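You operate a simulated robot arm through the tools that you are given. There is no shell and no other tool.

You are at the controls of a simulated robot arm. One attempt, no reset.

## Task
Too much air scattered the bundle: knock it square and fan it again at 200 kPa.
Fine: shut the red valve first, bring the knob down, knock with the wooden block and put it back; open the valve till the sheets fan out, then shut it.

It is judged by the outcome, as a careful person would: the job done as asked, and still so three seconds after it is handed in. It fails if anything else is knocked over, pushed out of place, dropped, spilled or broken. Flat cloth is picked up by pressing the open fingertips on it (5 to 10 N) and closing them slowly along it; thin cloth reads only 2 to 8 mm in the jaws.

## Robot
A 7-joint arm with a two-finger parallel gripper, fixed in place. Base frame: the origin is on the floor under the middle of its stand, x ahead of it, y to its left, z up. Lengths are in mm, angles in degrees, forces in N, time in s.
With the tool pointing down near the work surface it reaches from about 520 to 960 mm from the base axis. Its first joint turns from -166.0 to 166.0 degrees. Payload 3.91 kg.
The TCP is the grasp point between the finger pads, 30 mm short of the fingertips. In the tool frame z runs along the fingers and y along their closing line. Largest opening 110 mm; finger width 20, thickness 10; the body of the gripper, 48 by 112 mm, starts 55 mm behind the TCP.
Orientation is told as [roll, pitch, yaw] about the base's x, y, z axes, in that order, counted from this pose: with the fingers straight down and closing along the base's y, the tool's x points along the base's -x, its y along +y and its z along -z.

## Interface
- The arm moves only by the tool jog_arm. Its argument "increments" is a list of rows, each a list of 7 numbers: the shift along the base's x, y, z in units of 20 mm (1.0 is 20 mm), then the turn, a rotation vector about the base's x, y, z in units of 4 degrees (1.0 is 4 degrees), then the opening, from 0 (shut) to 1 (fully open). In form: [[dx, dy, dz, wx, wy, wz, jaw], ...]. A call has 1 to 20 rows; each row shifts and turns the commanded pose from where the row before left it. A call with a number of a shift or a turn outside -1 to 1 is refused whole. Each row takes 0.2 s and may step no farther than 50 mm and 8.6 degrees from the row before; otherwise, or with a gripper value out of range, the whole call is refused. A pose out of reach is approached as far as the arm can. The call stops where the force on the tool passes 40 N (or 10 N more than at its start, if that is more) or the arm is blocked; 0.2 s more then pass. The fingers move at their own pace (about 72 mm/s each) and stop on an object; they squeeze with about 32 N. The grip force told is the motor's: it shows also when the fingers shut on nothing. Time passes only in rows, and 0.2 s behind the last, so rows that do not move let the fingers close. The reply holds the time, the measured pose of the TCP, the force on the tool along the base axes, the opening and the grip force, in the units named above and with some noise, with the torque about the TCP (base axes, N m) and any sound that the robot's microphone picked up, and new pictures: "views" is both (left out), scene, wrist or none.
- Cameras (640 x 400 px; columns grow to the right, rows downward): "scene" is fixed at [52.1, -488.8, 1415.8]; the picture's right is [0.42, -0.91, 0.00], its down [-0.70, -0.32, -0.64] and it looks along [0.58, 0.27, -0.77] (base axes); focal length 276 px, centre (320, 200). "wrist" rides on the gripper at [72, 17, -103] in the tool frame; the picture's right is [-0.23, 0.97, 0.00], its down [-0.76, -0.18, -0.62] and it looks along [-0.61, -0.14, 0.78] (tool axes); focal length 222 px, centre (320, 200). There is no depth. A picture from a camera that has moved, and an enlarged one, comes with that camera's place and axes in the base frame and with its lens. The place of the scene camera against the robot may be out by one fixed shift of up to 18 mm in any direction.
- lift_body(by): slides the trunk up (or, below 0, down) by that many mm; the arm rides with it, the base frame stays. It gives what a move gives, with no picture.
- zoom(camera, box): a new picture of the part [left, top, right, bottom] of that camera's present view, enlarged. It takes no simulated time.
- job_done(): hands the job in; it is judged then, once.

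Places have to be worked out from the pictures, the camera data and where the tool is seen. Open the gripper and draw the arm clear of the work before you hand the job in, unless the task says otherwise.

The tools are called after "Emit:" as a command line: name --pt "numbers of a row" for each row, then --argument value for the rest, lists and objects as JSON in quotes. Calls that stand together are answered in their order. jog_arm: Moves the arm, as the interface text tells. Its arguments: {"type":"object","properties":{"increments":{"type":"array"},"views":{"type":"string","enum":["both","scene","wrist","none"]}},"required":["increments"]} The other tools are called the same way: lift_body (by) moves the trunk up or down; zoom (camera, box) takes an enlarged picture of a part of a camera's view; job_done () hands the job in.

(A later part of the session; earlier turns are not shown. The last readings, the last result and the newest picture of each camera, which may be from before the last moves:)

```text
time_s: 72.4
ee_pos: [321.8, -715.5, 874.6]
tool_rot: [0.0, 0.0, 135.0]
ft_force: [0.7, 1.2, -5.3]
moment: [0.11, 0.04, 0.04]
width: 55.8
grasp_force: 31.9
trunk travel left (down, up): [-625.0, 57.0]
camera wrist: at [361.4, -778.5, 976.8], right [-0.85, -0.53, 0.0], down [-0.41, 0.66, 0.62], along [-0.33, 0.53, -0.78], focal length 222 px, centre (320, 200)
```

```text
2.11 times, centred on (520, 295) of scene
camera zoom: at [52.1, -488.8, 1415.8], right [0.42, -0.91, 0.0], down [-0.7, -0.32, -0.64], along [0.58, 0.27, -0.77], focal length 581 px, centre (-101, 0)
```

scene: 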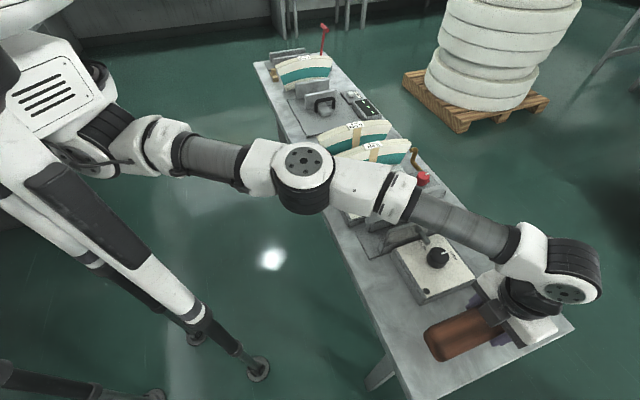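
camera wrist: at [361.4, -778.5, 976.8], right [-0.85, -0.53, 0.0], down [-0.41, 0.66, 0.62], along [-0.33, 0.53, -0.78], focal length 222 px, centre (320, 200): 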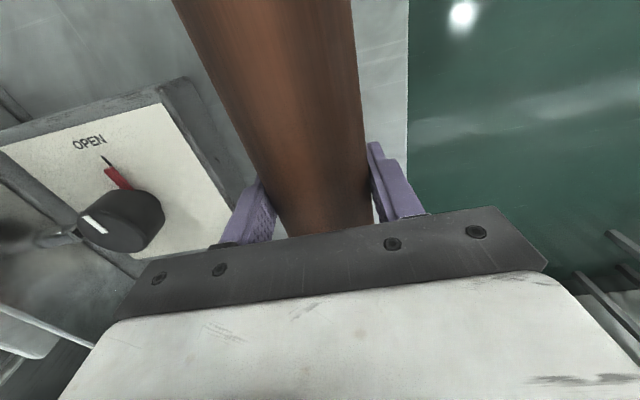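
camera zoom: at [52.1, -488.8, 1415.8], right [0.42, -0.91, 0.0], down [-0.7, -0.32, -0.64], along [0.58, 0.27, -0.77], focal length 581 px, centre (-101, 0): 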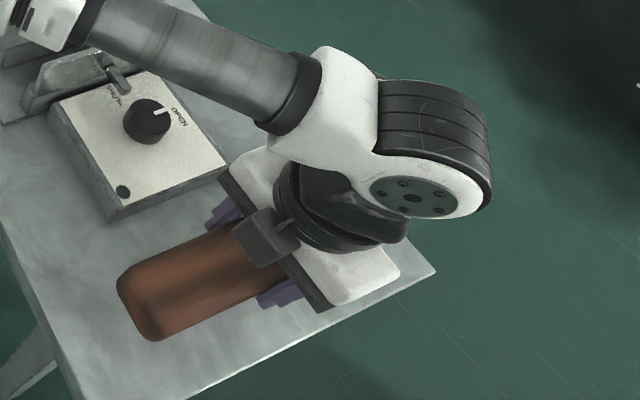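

Block is above its original spot. I lower to a few millimetres above the bench, then set it down by feel.

Emit:
jog_arm --pt "0 -0.02 -0.6 0 0 0 0" --pt "0 0 -0.5 0 0 0 0" --pt "0 0 -0.3 0 0 0 0" --pt "0 0 -0.15 0 0 0 0" --views "none"

Emit:
jog_arm --pt "0 0 -0.1 0 0 0 0" --pt "0 0 -0.1 0 0 0 0" --views "none"

```text
time_s: 73.4
ee_pos: [322.9, -716.1, 843.5]
tool_rot: [0.0, 0.0, 135.0]
ft_force: [0.5, -0.3, -5.6]
moment: [0.07, 0.03, 0.02]
width: 56.1
grasp_force: 32.2
trunk travel left (down, up): [-625.0, 57.0]
```

```text
time_s: 74.0
ee_pos: [321.5, -716.2, 840.0]
tool_rot: [0.1, 0.0, 135.0]
ft_force: [0.1, -0.5, 2.0]
moment: [0.77, 0.51, 0.0]
width: 55.9
grasp_force: 31.6
trunk travel left (down, up): [-625.0, 57.0]
```

The −v end touched first (moment 0.9 N m), so the block is pitched about 1.4° in the grip. I rotate the tool by that amount to level it while lowering the last 3 mm.

Emit:
jog_arm --pt "0 0 0 0.25 0.25 0 0" --pt "0 0 -0.1 0 0 0 0" --pt "0 0 -0.05 0 0 0 0" --views "none"

```text
time_s: 74.8
ee_pos: [321.6, -711.9, 838.2]
tool_rot: [0.0, -1.4, 135.1]
ft_force: [1.4, 2.1, 2.0]
moment: [0.65, 0.61, -0.21]
width: 55.9
grasp_force: 32.4
out of reach, approached as far as the arm can: row 1
trunk travel left (down, up): [-625.0, 57.0]
```

The tilt pulled the pose 4 mm in y (reach limit), but the block is nearly down. I try to take the 4 mm back and ease down the last bit.

Emit:
jog_arm --pt "0 0 0.2 0 0 0 0" --pt "0.05 -0.2 0 0 0 0 0" --pt "0 0 0 0 0 0 0" --views "wrist"

```text
time_s: 75.6
ee_pos: [320.7, -712.5, 841.7]
tool_rot: [0.0, -1.4, 134.9]
ft_force: [0.3, -0.9, -5.1]
moment: [0.07, 0.06, 0.02]
width: 55.8
grasp_force: 32.3
out of reach, approached as far as the arm can: row 2
trunk travel left (down, up): [-625.0, 57.0]
camera wrist: at [362.1, -776.7, 941.4], right [-0.85, -0.53, 0.01], down [-0.4, 0.65, 0.64], along [-0.34, 0.54, -0.77], focal length 222 px, centre (320, 200)
```

wrist: 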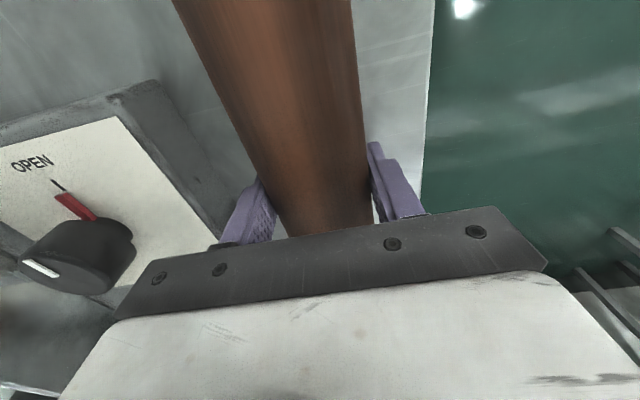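

I undo the small tilt (which costs reach), return to the original x, y and let the block level itself against the bench as I press it down the last 3 mm.

Emit:
jog_arm --pt "0 0 0 -0.25 -0.25 0 0" --pt "0 -0.18 0 0 0 0 0" --pt "0 0 0 0 0 0 0" --views "none"

Emit:
jog_arm --pt "0 0 -0.08 0 0 0 0" --pt "0 0 -0.08 0 0 0 0" --pt "0 0 -0.05 0 0 0 0" --views "none"

```text
time_s: 76.4
ee_pos: [321.5, -716.1, 841.0]
tool_rot: [-0.1, 0.1, 135.1]
ft_force: [0.5, 0.4, -5.0]
moment: [0.06, 0.02, 0.01]
width: 55.7
grasp_force: 32.1
trunk travel left (down, up): [-625.0, 57.0]
```

```text
time_s: 77.2
ee_pos: [321.6, -715.3, 836.9]
tool_rot: [0.0, 0.1, 135.0]
ft_force: [1.9, -3.5, 3.6]
moment: [0.82, 0.66, 0.05]
width: 55.8
grasp_force: 32.3
trunk travel left (down, up): [-625.0, 57.0]
```

At the original height with the block bearing on the bench; I open the jaws slowly.

Emit:
jog_arm --pt "0 0 -0.02 0 0 0 0.5" --pt "0 0 0 0 0 0 0.55" --pt "0 0 0 0 0 0 0.65" --pt "0 0 0 0 0 0 0.8" --pt "0 0 0 0 0 0 0.8" --views "both"

Emit:
zoom --camera "wrist" --box '[160, 60, 480, 260]'

```text
time_s: 78.4
ee_pos: [320.3, -715.6, 835.6]
tool_rot: [0.0, 0.1, 135.1]
ft_force: [-1.2, 0.5, 0.5]
moment: [0.02, 0.0, 0.0]
width: 87.8
grasp_force: 0.0
trunk travel left (down, up): [-625.0, 57.0]
camera wrist: at [360.0, -778.2, 939.2], right [-0.85, -0.53, 0.0], down [-0.41, 0.66, 0.62], along [-0.33, 0.53, -0.78], focal length 222 px, centre (320, 200)
```

scene: 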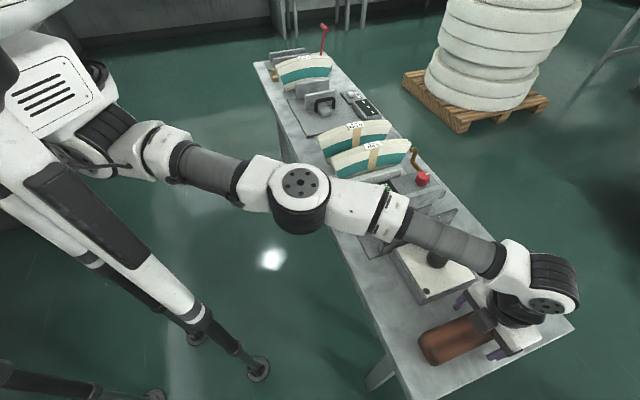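
wrist: 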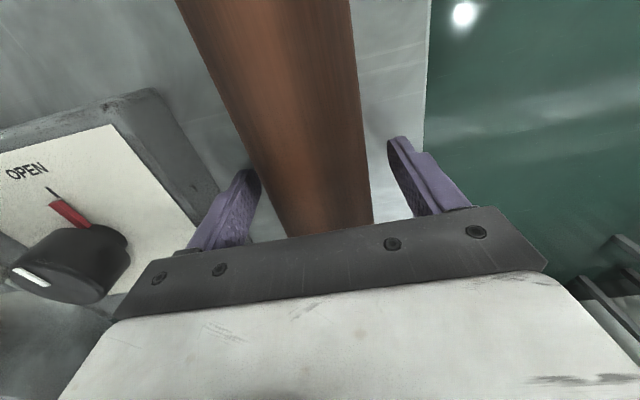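

```text
2.00 times, centred on (320, 160) of wrist
camera zoom: at [360.0, -778.2, 939.2], right [-0.85, -0.53, 0.0], down [-0.41, 0.66, 0.62], along [-0.33, 0.53, -0.78], focal length 444 px, centre (320, 280)
```

zoom: 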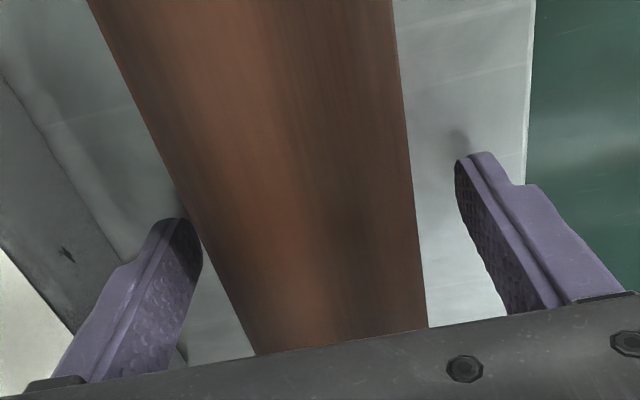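

The block is back down at its original place and free of the fingers. I raise straight up and then check its position against the start.

Emit:
jog_arm --pt "0 0 0.8 0 0 0 0.85" --pt "0 0 1 0 0 0 0.85" --pt "0 0 1 0 0 0 0.85" --pt "0.3 0.3 1 0 0 0 0.8" --pt "0.6 0.6 1 0 0 0 0.7" --pt "0.8 0.8 1 0 0 0 0.6" --pt "1 1 1 0 0 0 0.6" --pt "1 1 1 0 0 0 0.6" --pt "1 1 0.5 0 0 0 0.6" --pt "1 1 0 0 0 0 0.6" --pt "1 1 0 0 0 0 0.6" --pt "1 1 0 0 0 0 0.6" --views "both"

Emit:
zoom --camera "scene" --box '[400, 270, 580, 380]'

```text
time_s: 81.0
ee_pos: [474.5, -560.7, 1000.6]
tool_rot: [0.0, 0.0, 135.0]
ft_force: [0.0, 0.1, 0.7]
moment: [-0.01, 0.0, 0.03]
width: 66.1
grasp_force: 0.0
trunk travel left (down, up): [-625.0, 57.0]
camera wrist: at [514.0, -624.1, 1104.4], right [-0.85, -0.53, 0.0], down [-0.41, 0.66, 0.62], along [-0.33, 0.53, -0.78], focal length 222 px, centre (320, 200)
```

scene: 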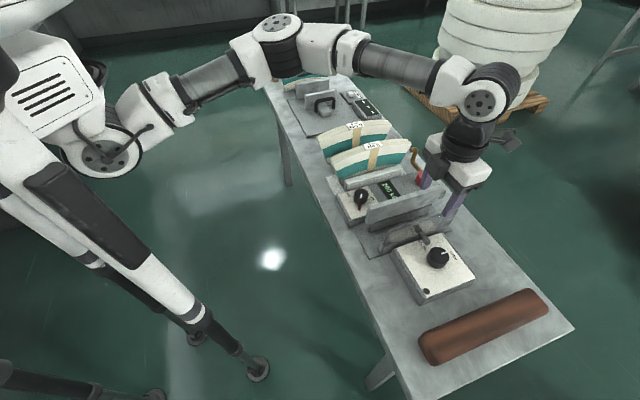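
wrist: 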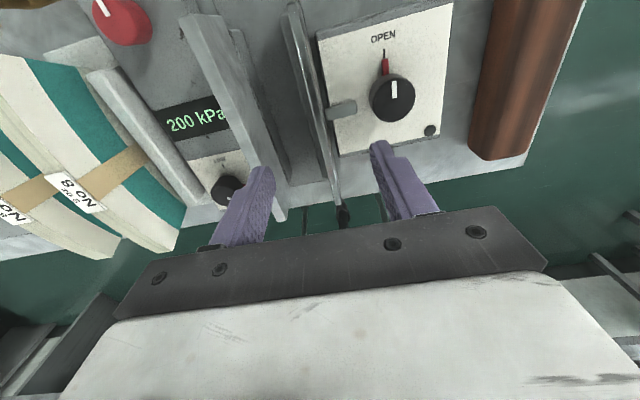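

```text
3.56 times, centred on (490, 325) of scene
camera zoom: at [52.1, -488.8, 1415.8], right [0.42, -0.91, 0.0], down [-0.7, -0.32, -0.64], along [0.58, 0.27, -0.77], focal length 982 px, centre (-284, -244)
```

zoom: 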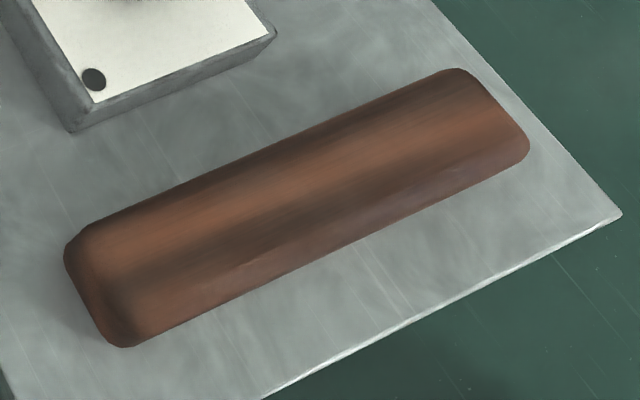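

The block is back where it was (same outline within a millimetre or so). Now to the red valve: I move over it at (663, -532) with yaw 135°, which puts the fingers square to its tab.

Emit:
jog_arm --pt "0.94 0.145 0 0 0 0 0.62" --pt "0.94 0.145 0 0 0 0 0.62" --pt "0.94 0.145 0 0 0 0 0.62" --pt "0.94 0.145 0 0 0 0 0.62" --pt "0.94 0.145 0 0 0 0 0.62" --pt "0.94 0.145 0 0 0 0 0.62" --pt "0.94 0.145 0 0 0 0 0.62" --pt "0.94 0.145 0 0 0 0 0.62" --pt "0.94 0.145 -0.8 0 0 0 0.62" --pt "0.94 0.145 -0.8 0 0 0 0.62" --pt "0 0 -0.8 0 0 0 0.62" --views "both"

Emit:
zoom --camera "wrist" --box '[200, 40, 440, 190]'

Emit:
zoom --camera "scene" --box '[320, 110, 480, 210]'

```text
time_s: 83.4
ee_pos: [662.9, -532.5, 954.9]
tool_rot: [-0.1, -0.1, 135.0]
ft_force: [0.7, 0.3, 0.2]
moment: [0.0, 0.01, 0.02]
width: 68.1
grasp_force: 0.2
trunk travel left (down, up): [-625.0, 57.0]
camera wrist: at [702.9, -595.2, 1056.9], right [-0.85, -0.53, 0.0], down [-0.41, 0.66, 0.62], along [-0.33, 0.53, -0.78], focal length 222 px, centre (320, 200)
```

scene: 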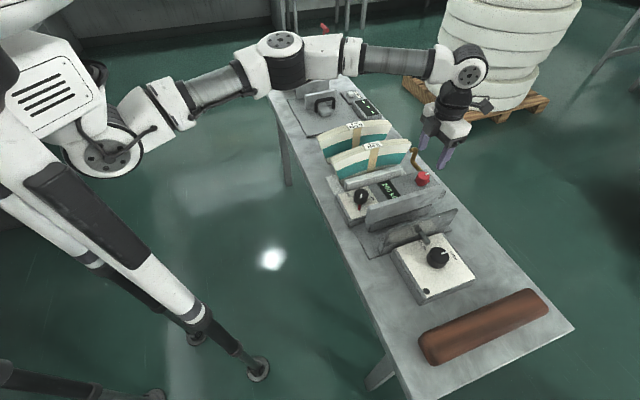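
wrist: 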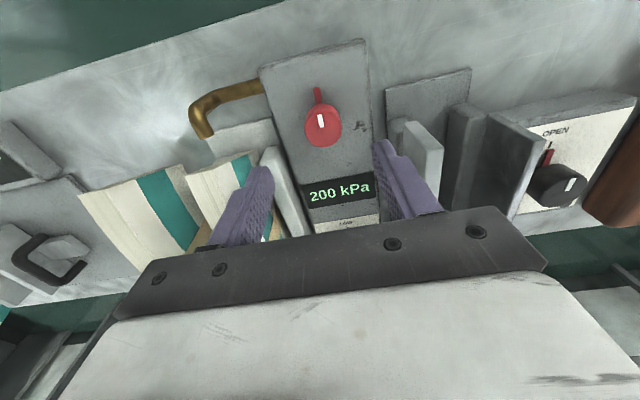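

```text
2.67 times, centred on (320, 115) of wrist
camera zoom: at [702.9, -595.2, 1056.9], right [-0.85, -0.53, 0.0], down [-0.41, 0.66, 0.62], along [-0.33, 0.53, -0.78], focal length 592 px, centre (320, 427)
```

zoom: 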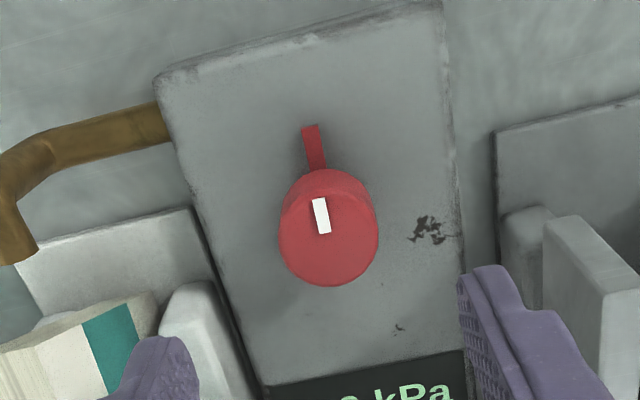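

```text
4.00 times, centred on (400, 160) of scene
camera zoom: at [52.1, -488.8, 1415.8], right [0.42, -0.91, 0.0], down [-0.7, -0.32, -0.64], along [0.58, 0.27, -0.77], focal length 1105 px, centre (0, 360)
```

zoom: 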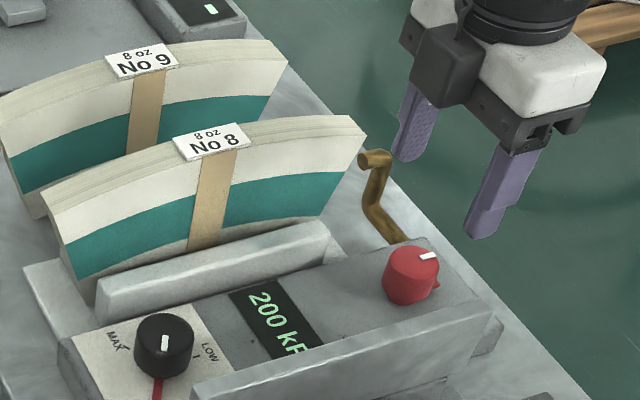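

Bundle No 8 is square, display 200 kPa, valve still shut. The valve's centre is about 3 mm off in −x, so I correct that, narrow the jaws and descend to the gripping height.

Emit:
jog_arm --pt "-0.15 0.04 -1 0 0 0 0.52" --pt "0 0 -1 0 0 0 0.52" --pt "0 0 -1 0 0 0 0.52" --pt "0 0 -1 0 0 0 0.52" --pt "0 0 -0.45 0 0 0 0.52" --views "wrist"

Emit:
zoom --camera "wrist" --box '[220, 90, 420, 240]'

```text
time_s: 84.6
ee_pos: [660.1, -531.5, 866.1]
tool_rot: [0.1, 0.0, 135.0]
ft_force: [-0.2, 0.0, -0.6]
moment: [-0.01, 0.02, 0.0]
width: 57.0
grasp_force: 0.0
trunk travel left (down, up): [-625.0, 57.0]
camera wrist: at [699.4, -594.3, 968.3], right [-0.85, -0.53, 0.0], down [-0.41, 0.66, 0.62], along [-0.33, 0.53, -0.78], focal length 222 px, centre (320, 200)
```

wrist: 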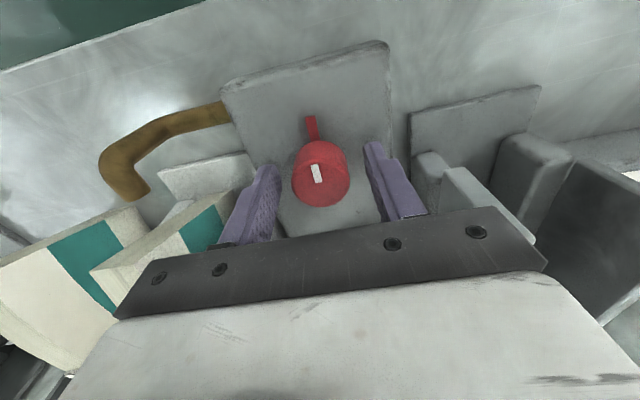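

```text
2.67 times, centred on (320, 165) of wrist
camera zoom: at [699.4, -594.3, 968.3], right [-0.85, -0.53, 0.0], down [-0.41, 0.66, 0.62], along [-0.33, 0.53, -0.78], focal length 592 px, centre (320, 293)
```

zoom: 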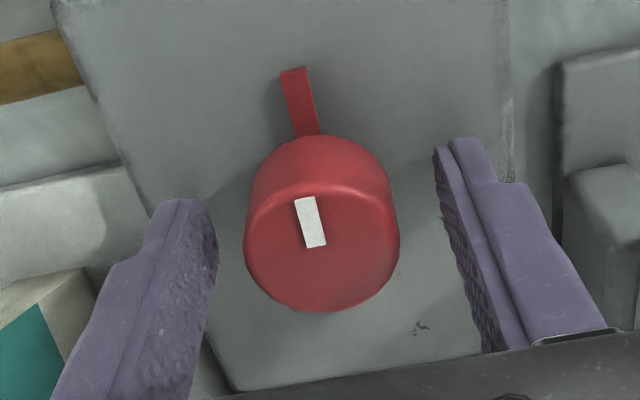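

The jaws straddle the valve evenly. I close on it.

Emit:
jog_arm --pt "0 0 0 0 0 0 0" --pt "0 0 0 0 0 0 0" --pt "0 0 0 0 0 0 0" --views "wrist"

```text
time_s: 85.4
ee_pos: [658.8, -532.8, 866.5]
tool_rot: [-0.1, 0.0, 134.9]
ft_force: [-3.1, -2.8, -3.2]
moment: [-0.43, -0.19, 0.04]
width: 33.4
grasp_force: 45.0
trunk travel left (down, up): [-625.0, 57.0]
camera wrist: at [698.8, -594.9, 968.4], right [-0.85, -0.53, 0.0], down [-0.41, 0.66, 0.62], along [-0.33, 0.53, -0.78], focal length 222 px, centre (320, 200)
```

wrist: 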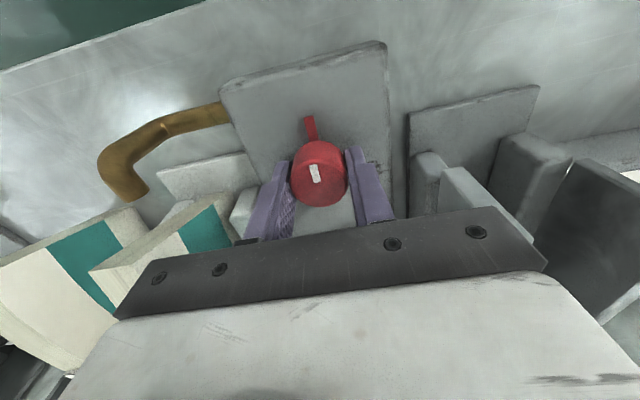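

Gripped at 33.4 mm with small forces. I start opening: 20° clockwise, watching the bundle in the scene view.

Emit:
jog_arm --pt "0 0 0 0 0 -1 0" --pt "0 0 0 0 0 -1 0" --pt "0 0 0 0 0 -1 0" --pt "0 0 0 0 0 -1 0" --pt "0 0 0 0 0 -1 0" --views "scene"

Emit:
zoom --camera "scene" --box '[320, 110, 480, 210]'

```text
time_s: 86.6
ee_pos: [660.3, -531.3, 865.9]
tool_rot: [0.0, -0.1, 115.0]
ft_force: [-1.0, -4.8, 0.1]
moment: [0.28, 0.29, -0.01]
width: 33.4
grasp_force: 45.4
trunk travel left (down, up): [-625.0, 57.0]
```

scene: 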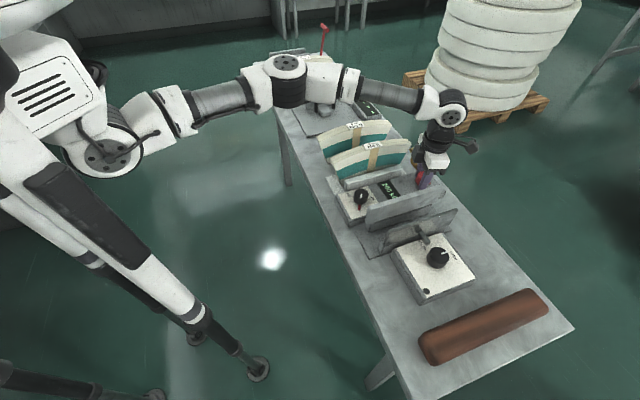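

```text
4.00 times, centred on (400, 160) of scene
camera zoom: at [52.1, -488.8, 1415.8], right [0.42, -0.91, 0.0], down [-0.7, -0.32, -0.64], along [0.58, 0.27, -0.77], focal length 1105 px, centre (0, 360)
```

zoom: 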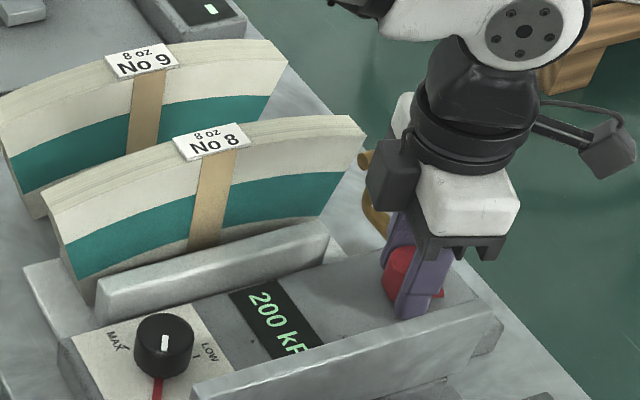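

The valve is turning freely; no change in the bundle yet. I open another 20°.

Emit:
jog_arm --pt "0 0 0 0 0 -1 0" --pt "0 0 0 0 0 -1 0" --pt "0 0 0 0 0 -1 0" --pt "0 0 0 0 0 -1 0" --pt "0 0 0 0 0 -1 0" --views "scene"

Emit:
zoom --camera "scene" --box '[320, 110, 480, 210]'

```text
time_s: 87.8
ee_pos: [661.0, -531.5, 865.2]
tool_rot: [0.0, 0.0, 95.0]
ft_force: [6.1, -3.4, 1.3]
moment: [-0.32, -0.14, 0.05]
width: 33.4
grasp_force: 44.9
trunk travel left (down, up): [-625.0, 57.0]
```

scene: 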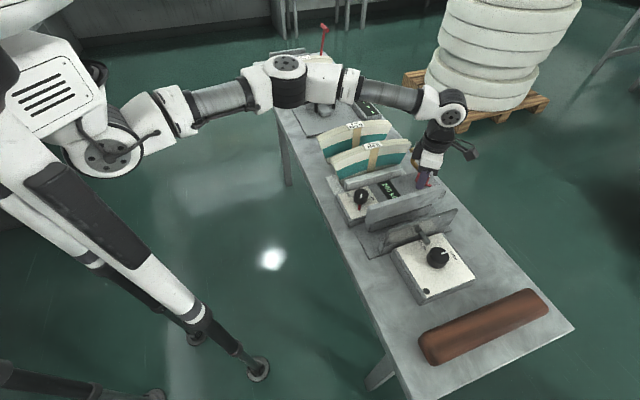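

```text
4.00 times, centred on (400, 160) of scene
camera zoom: at [52.1, -488.8, 1415.8], right [0.42, -0.91, 0.0], down [-0.7, -0.32, -0.64], along [0.58, 0.27, -0.77], focal length 1105 px, centre (0, 360)
```

zoom: 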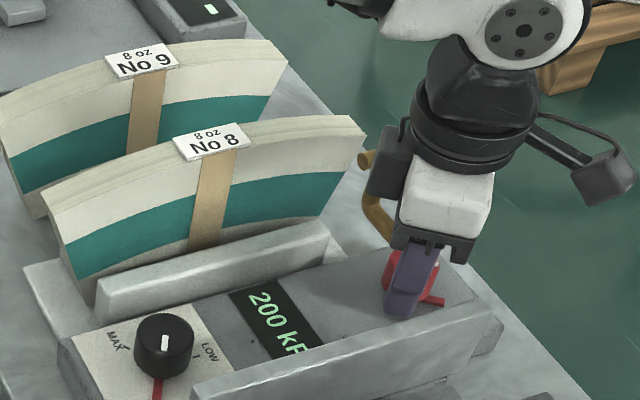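

At 40° still no fanning and no sound. I open another 20°.

Emit:
jog_arm --pt "0.02 0 0 0 0 -1 0" --pt "0 0 0 0 0 -1 0" --pt "0.01 0 0 0 0 -1 0" --pt "0 0 0 0 0 -1 0" --pt "0 0 0 0 0 -1 0" --views "scene"

Emit:
zoom --camera "scene" --box '[320, 110, 480, 210]'

```text
time_s: 89.0
ee_pos: [661.8, -531.2, 865.7]
tool_rot: [-0.2, 0.0, 75.0]
ft_force: [12.7, -4.2, 2.8]
moment: [0.36, -0.28, 0.03]
width: 33.5
grasp_force: 45.2
trunk travel left (down, up): [-625.0, 57.0]
```

scene: 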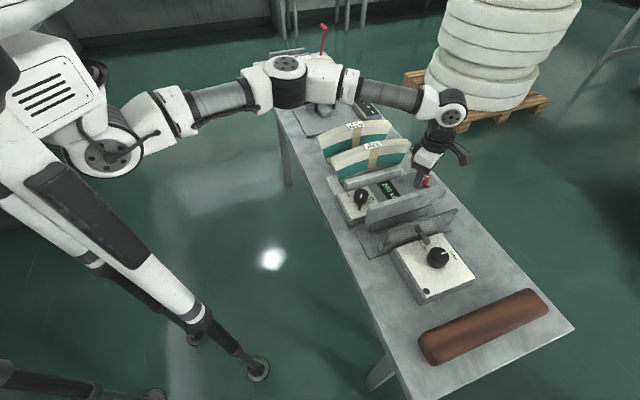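

```text
4.00 times, centred on (400, 160) of scene
camera zoom: at [52.1, -488.8, 1415.8], right [0.42, -0.91, 0.0], down [-0.7, -0.32, -0.64], along [0.58, 0.27, -0.77], focal length 1105 px, centre (0, 360)
```

zoom: 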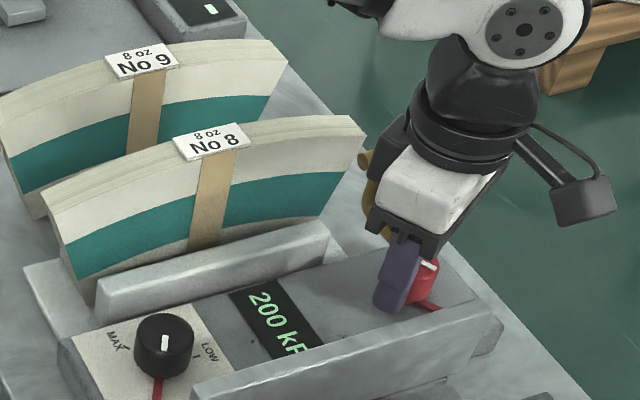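

60° and still square. I open a further 16°, relieving the small side load.

Emit:
jog_arm --pt "0.03 0 0 0 0 -1 0" --pt "0.01 0 0 0 0 -1 0" --pt "0.01 0 0 0 0 -1 0" --pt "0.01 0 0 0 0 -1 0" --views "scene"

Emit:
zoom --camera "scene" --box '[320, 110, 480, 210]'

```text
time_s: 90.0
ee_pos: [662.4, -532.3, 865.6]
tool_rot: [0.0, 0.0, 59.0]
ft_force: [13.7, -6.0, 4.7]
moment: [0.18, -0.53, -0.01]
width: 33.6
grasp_force: 44.8
trunk travel left (down, up): [-625.0, 57.0]
```

scene: 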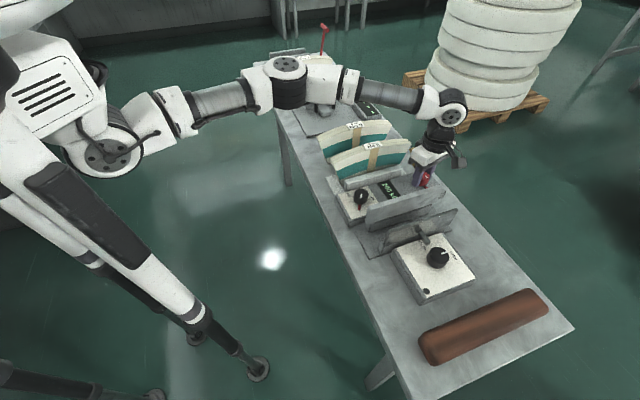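

```text
4.00 times, centred on (400, 160) of scene
camera zoom: at [52.1, -488.8, 1415.8], right [0.42, -0.91, 0.0], down [-0.7, -0.32, -0.64], along [0.58, 0.27, -0.77], focal length 1105 px, centre (0, 360)
```

zoom: 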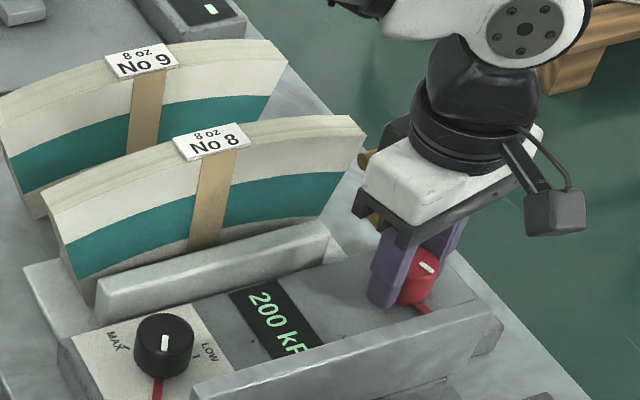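

76° open, still nothing. I go on to the end stop.

Emit:
jog_arm --pt "0.02 -0.01 0 0 0 -1 0" --pt "0 0 0 0 0 -1 0" --pt "0 0 0 0 0 -1 0" --pt "0 0 0 0 0 -0.5 0" --pt "0 0 0 0 0 0 0" --views "scene"

Emit:
zoom --camera "scene" --box '[320, 110, 480, 210]'

```text
time_s: 91.2
ee_pos: [663.2, -532.2, 865.7]
tool_rot: [-0.2, 0.1, 45.0]
ft_force: [12.5, -6.8, 8.2]
moment: [-0.21, -0.25, 0.41]
width: 33.3
grasp_force: 45.3
trunk travel left (down, up): [-625.0, 57.0]
```

scene: 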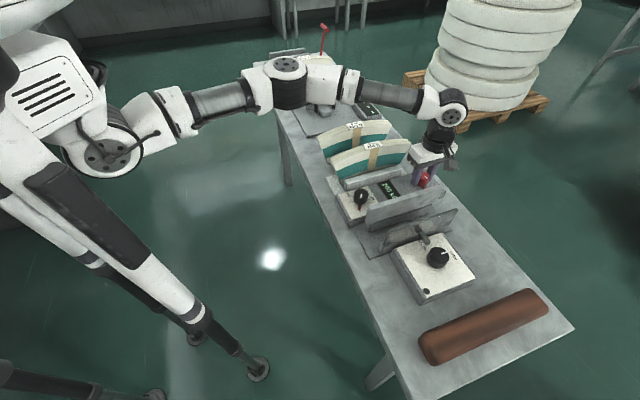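

```text
4.00 times, centred on (400, 160) of scene
camera zoom: at [52.1, -488.8, 1415.8], right [0.42, -0.91, 0.0], down [-0.7, -0.32, -0.64], along [0.58, 0.27, -0.77], focal length 1105 px, centre (0, 360)
```

zoom: 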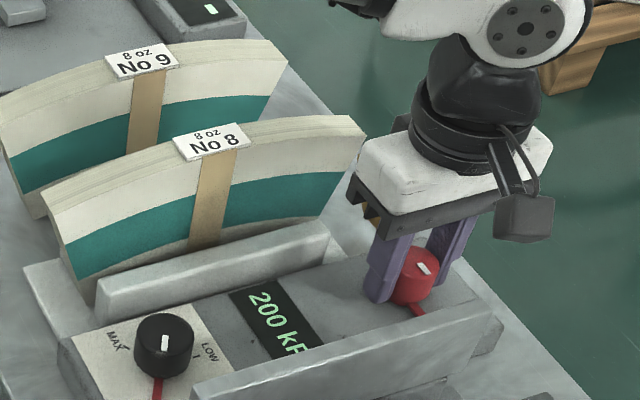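

The valve is at its clockwise stop again. The sheets may need some seconds of air, so I hold still for 2 s and look.

Emit:
jog_arm --pt "0 0 0 0 0 0.2 0" --pt "0 0 0 0 0 0 0" --pt "0 0 0 0 0 0 0" --pt "0 0 0 0 0 0 0" --pt "0 0 0 0 0 0 0" --pt "0 0 0 0 0 0 0" --pt "0 0 0 0 0 0 0" --pt "0 0 0 0 0 0 0" --pt "0 0 0 0 0 0 0" --pt "0 0 0 0 0 0 0" --views "scene"

Emit:
zoom --camera "scene" --box '[320, 110, 480, 210]'

```text
time_s: 93.4
ee_pos: [663.2, -533.0, 864.9]
tool_rot: [-0.1, 0.1, 45.7]
ft_force: [16.7, -10.3, 8.8]
moment: [-0.24, -0.42, 0.08]
width: 33.7
grasp_force: 44.7
trunk travel left (down, up): [-625.0, 57.0]
```

scene: 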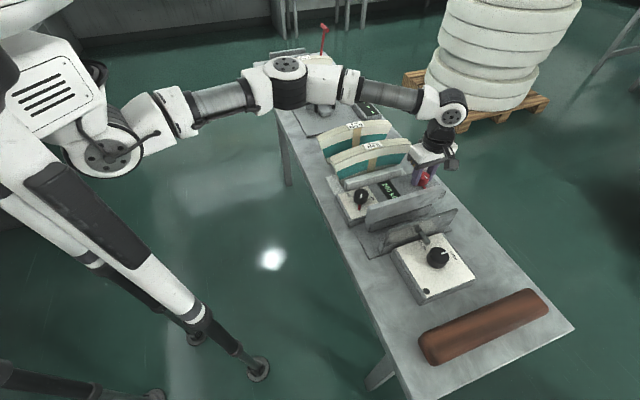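

```text
4.00 times, centred on (400, 160) of scene
camera zoom: at [52.1, -488.8, 1415.8], right [0.42, -0.91, 0.0], down [-0.7, -0.32, -0.64], along [0.58, 0.27, -0.77], focal length 1105 px, centre (0, 360)
```

zoom: 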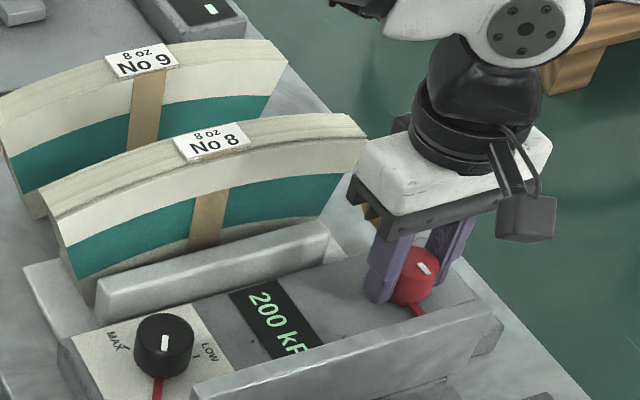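

The bundle has begun to change — the front sheets are spreading over the band. I zoom in for detail.

Emit:
zoom --camera "scene" --box '[325, 125, 425, 190]'

Emit:
zoom --camera "scene" --box '[320, 145, 370, 180]'

```text
6.15 times, centred on (375, 158) of scene
camera zoom: at [52.1, -488.8, 1415.8], right [0.42, -0.91, 0.0], down [-0.7, -0.32, -0.64], along [0.58, 0.27, -0.77], focal length 1699 px, centre (-18, 462)
```

zoom: 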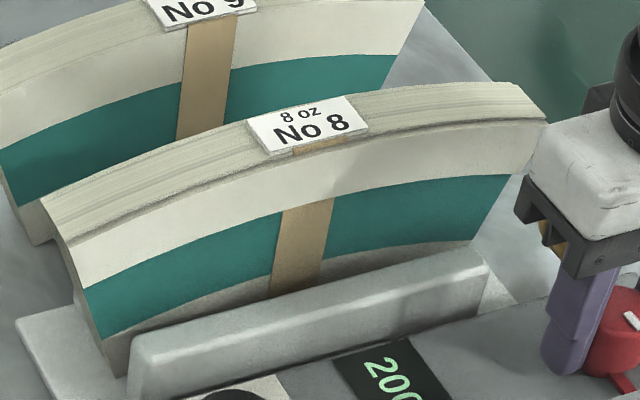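

```text
11.43 times, centred on (345, 162) of scene
camera zoom: at [52.1, -488.8, 1415.8], right [0.42, -0.91, 0.0], down [-0.7, -0.32, -0.64], along [0.58, 0.27, -0.77], focal length 3156 px, centre (34, 629)
```

zoom: 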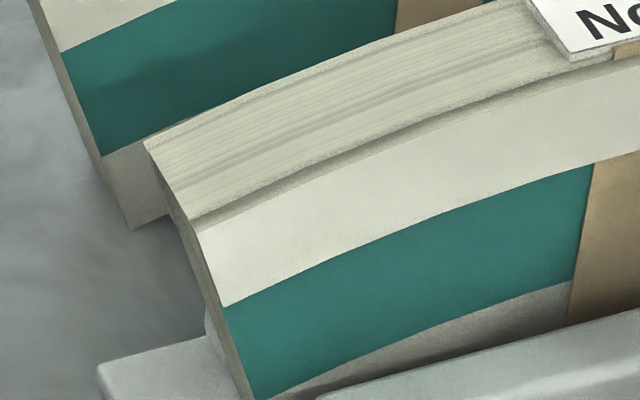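

The sheets are starting to fan. I wait another second and compare.

Emit:
jog_arm --pt "0 0 0 0 0 0 0" --pt "0 0 0 0 0 0 0" --pt "0 0 0 0 0 0 0" --pt "0 0 0 0 0 0 0" --views "scene"

Emit:
zoom --camera "scene" --box '[325, 125, 425, 190]'

```text
time_s: 94.4
ee_pos: [661.9, -531.1, 865.3]
tool_rot: [0.0, 0.1, 45.8]
ft_force: [18.0, -10.7, 10.5]
moment: [-0.27, -0.43, 0.04]
width: 33.7
grasp_force: 44.9
trunk travel left (down, up): [-625.0, 57.0]
```

scene: 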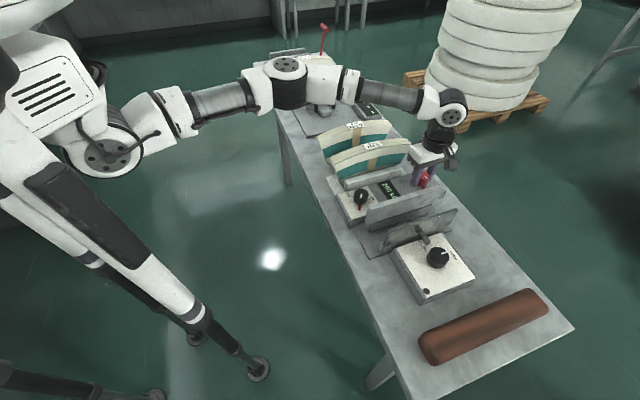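

```text
6.15 times, centred on (375, 158) of scene
camera zoom: at [52.1, -488.8, 1415.8], right [0.42, -0.91, 0.0], down [-0.7, -0.32, -0.64], along [0.58, 0.27, -0.77], focal length 1699 px, centre (-18, 462)
```

zoom: 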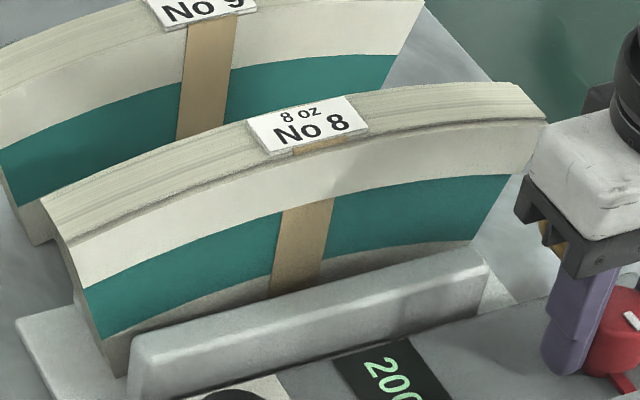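

No further change between these two seconds, so it may have settled at its 200 kPa spread. I wait one more second and look at both ends closely to be sure.

Emit:
jog_arm --pt "0 0 0 0 0 0 0" --pt "0 0 0 0 0 0 0" --pt "0 0 0 0 0 0 0" --pt "0 0 0 0 0 0 0" --views "both"

Emit:
zoom --camera "scene" --box '[320, 145, 370, 180]'

Emit:
zoom --camera "scene" --box '[370, 130, 420, 165]'

Emit:
zoom --camera "wrist" --box '[380, 100, 640, 300]'

```text
time_s: 95.4
ee_pos: [663.0, -533.2, 867.1]
tool_rot: [0.0, 0.0, 45.8]
ft_force: [17.2, -12.3, 11.0]
moment: [-0.3, -0.46, 0.02]
width: 33.7
grasp_force: 44.7
trunk travel left (down, up): [-625.0, 57.0]
camera wrist: at [600.2, -571.7, 968.4], right [-0.54, 0.84, 0.0], down [0.66, 0.42, 0.62], along [0.52, 0.34, -0.78], focal length 222 px, centre (320, 200)
```

scene: 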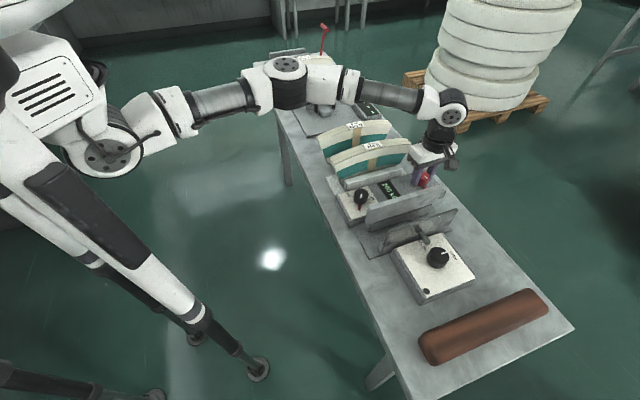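
wrist: 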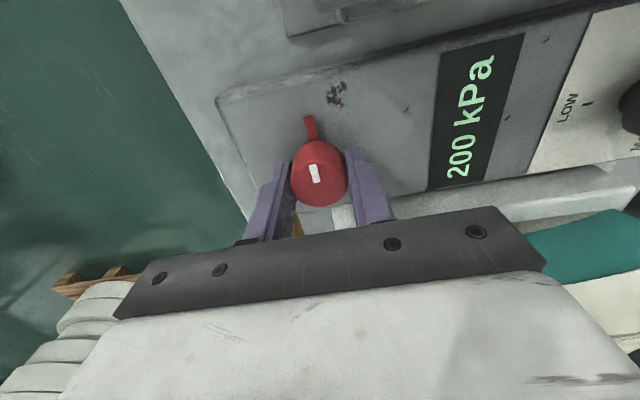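

```text
11.43 times, centred on (345, 162) of scene
camera zoom: at [52.1, -488.8, 1415.8], right [0.42, -0.91, 0.0], down [-0.7, -0.32, -0.64], along [0.58, 0.27, -0.77], focal length 3156 px, centre (34, 629)
```

zoom: 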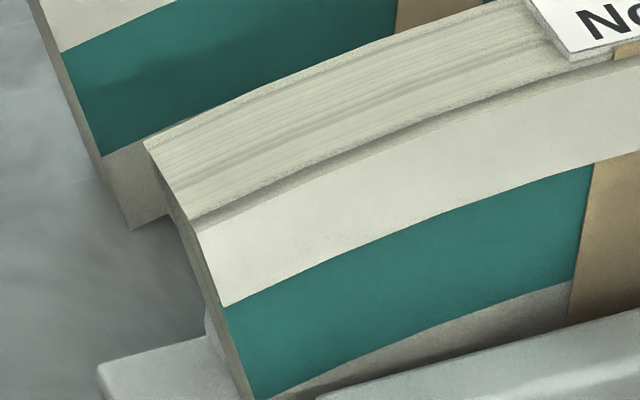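

```text
11.43 times, centred on (395, 148) of scene
camera zoom: at [52.1, -488.8, 1415.8], right [0.42, -0.91, 0.0], down [-0.7, -0.32, -0.64], along [0.58, 0.27, -0.77], focal length 3156 px, centre (-537, 800)
```

zoom: 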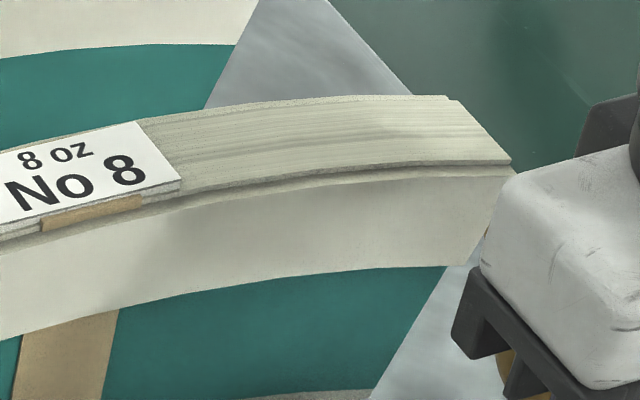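

```text
2.00 times, centred on (510, 200) of wrist
camera zoom: at [600.2, -571.7, 968.4], right [-0.54, 0.84, 0.0], down [0.66, 0.42, 0.62], along [0.52, 0.34, -0.78], focal length 444 px, centre (-60, 200)
```

zoom: 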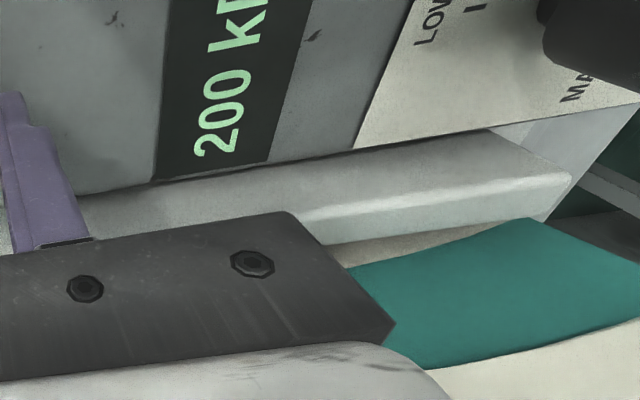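

The bundle has settled in its fanned state (outer sheets opened, gaps between the layers) and no longer changes. I now shut the valve: counter-clockwise, reversing the small centring shifts.

Emit:
jog_arm --pt "0 0 -0.02 0 0 1 0" --pt "-0.005 0 0 0 0 1 0" --pt "-0.005 0 0 0 0 1 0" --pt "-0.005 0 0 0 0 1 0" --pt "-0.005 0 0 0 0 1 0" --pt "-0.005 0 0 0 0 1 0" --pt "-0.005 0 0 0 0 1 0" --pt "-0.005 0 0 0 0 1 0" --views "none"

```text
time_s: 97.2
ee_pos: [661.4, -531.2, 865.4]
tool_rot: [0.0, 0.0, 77.9]
ft_force: [15.0, -8.6, 15.2]
moment: [-0.35, -0.39, 0.04]
width: 33.2
grasp_force: 45.1
trunk travel left (down, up): [-625.0, 57.0]
```

The valve follows with little torque; the vertical load is 15 N upward, so I ease up slightly and continue.

Emit:
jog_arm --pt "-0.005 0 0.04 0 0 1 0" --pt "-0.005 0 0 0 0 1 0" --pt "-0.005 0 0 0 0 1 0" --pt "-0.005 0 0 0 0 1 0" --pt "-0.005 0 0 0 0 1 0" --pt "-0.01 0 0 0 0 1 0" --pt "-0.01 0 0 0 0 1 0" --views "scene"

Emit:
zoom --camera "scene" --box '[320, 110, 480, 210]'

```text
time_s: 98.8
ee_pos: [659.2, -532.0, 865.8]
tool_rot: [-0.1, -0.1, 105.8]
ft_force: [7.1, -3.5, 3.6]
moment: [0.34, -0.06, 0.01]
width: 33.4
grasp_force: 45.1
trunk travel left (down, up): [-625.0, 57.0]
```

scene: 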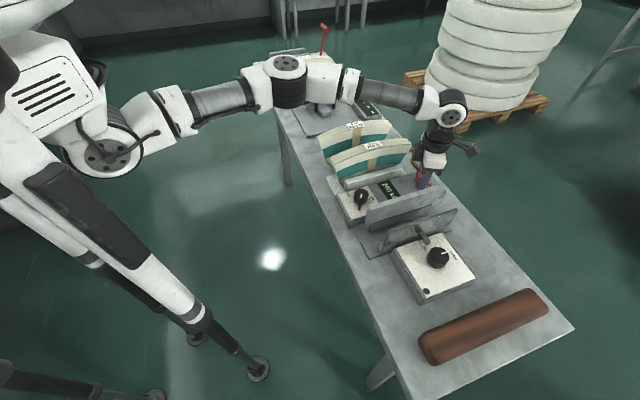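

```text
4.00 times, centred on (400, 160) of scene
camera zoom: at [52.1, -488.8, 1415.8], right [0.42, -0.91, 0.0], down [-0.7, -0.32, -0.64], along [0.58, 0.27, -0.77], focal length 1105 px, centre (0, 360)
```

zoom: 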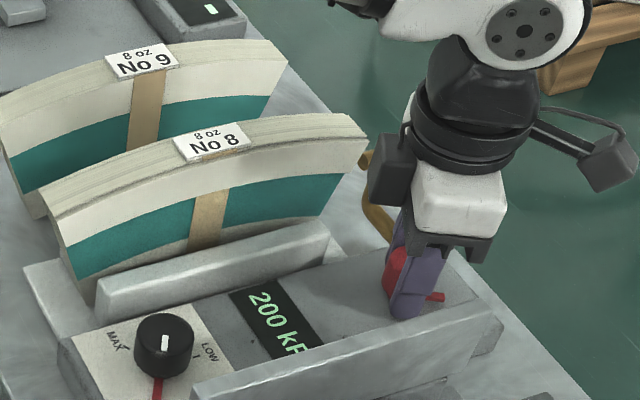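

The fan is retained while the valve closes. I turn the remaining 30° to the shut stop.

Emit:
jog_arm --pt "0 0 0 0 0 1 0" --pt "-0.005 0 0 0 0 1 0" --pt "-0.005 0 0 0 0 1 0" --pt "-0.005 0 0 0 0 1 0" --pt "0 0 0 0 0 1 0" --pt "0 0 0 0 0 1 0" --pt "0 0 0 0 0 1 0" --pt "0 0 0 0 0 0.6 0" --pt "0 0 0 0 0 0 0" --views "wrist"

Emit:
zoom --camera "wrist" --box '[240, 100, 400, 220]'

```text
time_s: 100.8
ee_pos: [660.8, -532.1, 866.1]
tool_rot: [0.0, -0.1, 136.1]
ft_force: [-3.6, 0.4, -4.4]
moment: [0.12, 0.21, -0.54]
width: 33.4
grasp_force: 45.3
trunk travel left (down, up): [-625.0, 57.0]
camera wrist: at [700.2, -594.2, 968.2], right [-0.84, -0.54, 0.0], down [-0.43, 0.66, 0.62], along [-0.34, 0.52, -0.78], focal length 222 px, centre (320, 200)
```

wrist: 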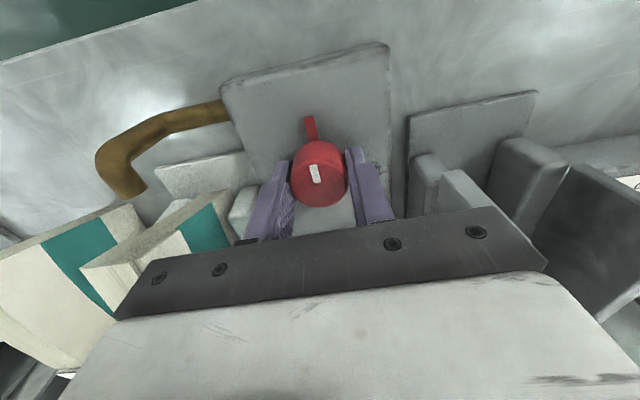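

```text
3.33 times, centred on (320, 160) of wrist
camera zoom: at [700.2, -594.2, 968.2], right [-0.84, -0.54, 0.0], down [-0.43, 0.66, 0.62], along [-0.34, 0.52, -0.78], focal length 740 px, centre (320, 333)
```

zoom: 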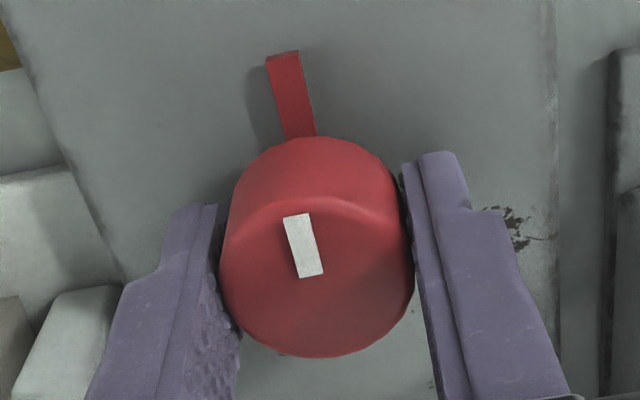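

The shut stop is reached (torque −0.54 against it). I release without backing off and rise straight up.

Emit:
jog_arm --pt "0 0 0 0 0 0 0.3" --pt "0 0 0 0 0 0 0.45" --pt "0 0 0 0 0 0 0.52" --pt "0 0 0.6 0 0 0 0.52" --pt "0 0 1 0 0 0 0.52" --pt "0 0 1 0 0 0 0.52" --pt "0 0 1 0 0 0 0.52" --pt "0 0 1 0 0 0 0.55" --pt "0 0 1 0 0 0 0.6" --pt "0 0 1 0 0 0 0.7" --views "both"

Emit:
zoom --camera "wrist" --box '[100, 30, 440, 220]'

Emit:
zoom --camera "scene" --box '[320, 110, 480, 210]'

```text
time_s: 103.0
ee_pos: [659.0, -531.9, 998.7]
tool_rot: [0.0, 0.1, 136.1]
ft_force: [0.3, -0.3, -0.9]
moment: [0.01, 0.02, -0.01]
width: 77.0
grasp_force: 0.1
trunk travel left (down, up): [-625.0, 57.0]
camera wrist: at [700.6, -593.5, 1101.8], right [-0.84, -0.54, 0.0], down [-0.43, 0.66, 0.62], along [-0.34, 0.52, -0.78], focal length 222 px, centre (320, 200)
```

scene: 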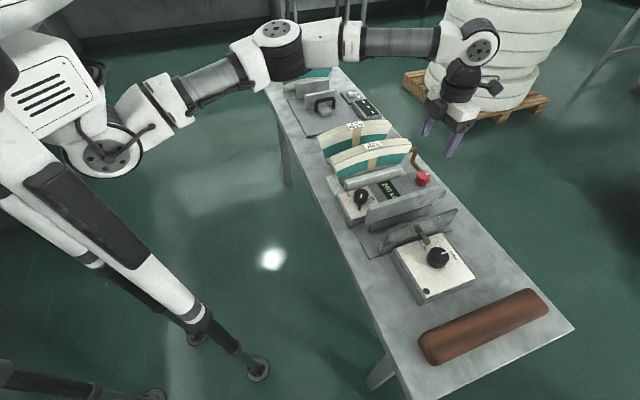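
wrist: 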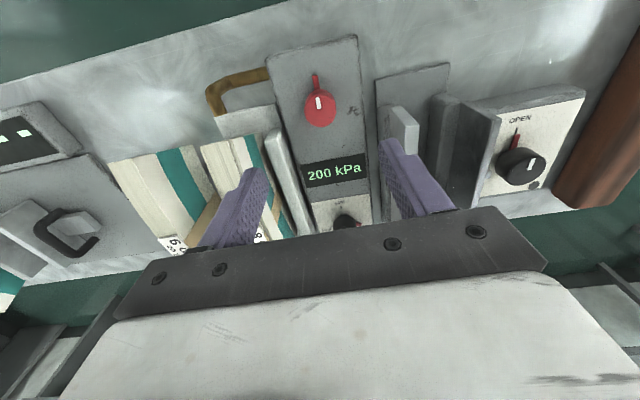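

```text
1.88 times, centred on (270, 125) of wrist
camera zoom: at [700.6, -593.5, 1101.8], right [-0.84, -0.54, 0.0], down [-0.43, 0.66, 0.62], along [-0.34, 0.52, -0.78], focal length 418 px, centre (414, 341)
```

zoom: 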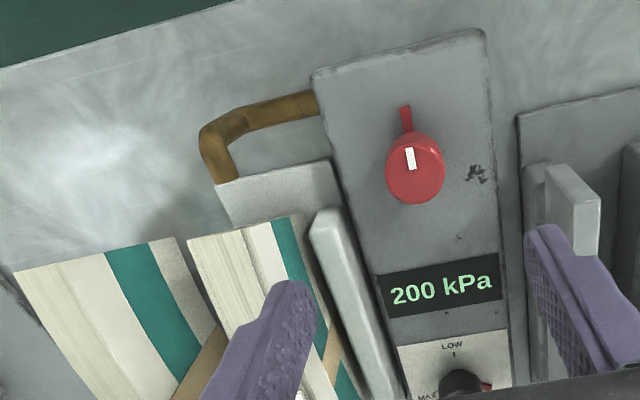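

```text
4.00 times, centred on (400, 160) of scene
camera zoom: at [52.1, -488.8, 1415.8], right [0.42, -0.91, 0.0], down [-0.7, -0.32, -0.64], along [0.58, 0.27, -0.77], focal length 1105 px, centre (0, 360)
```

zoom: 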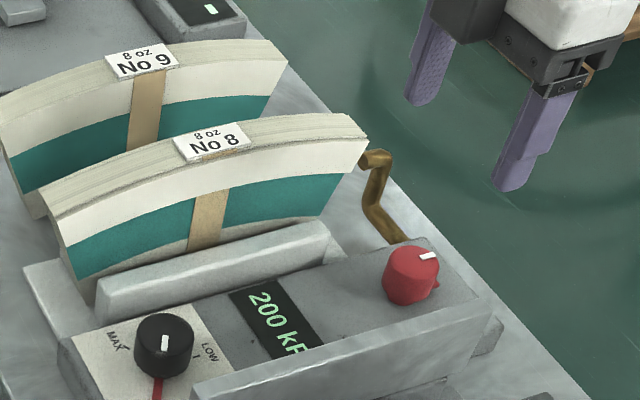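

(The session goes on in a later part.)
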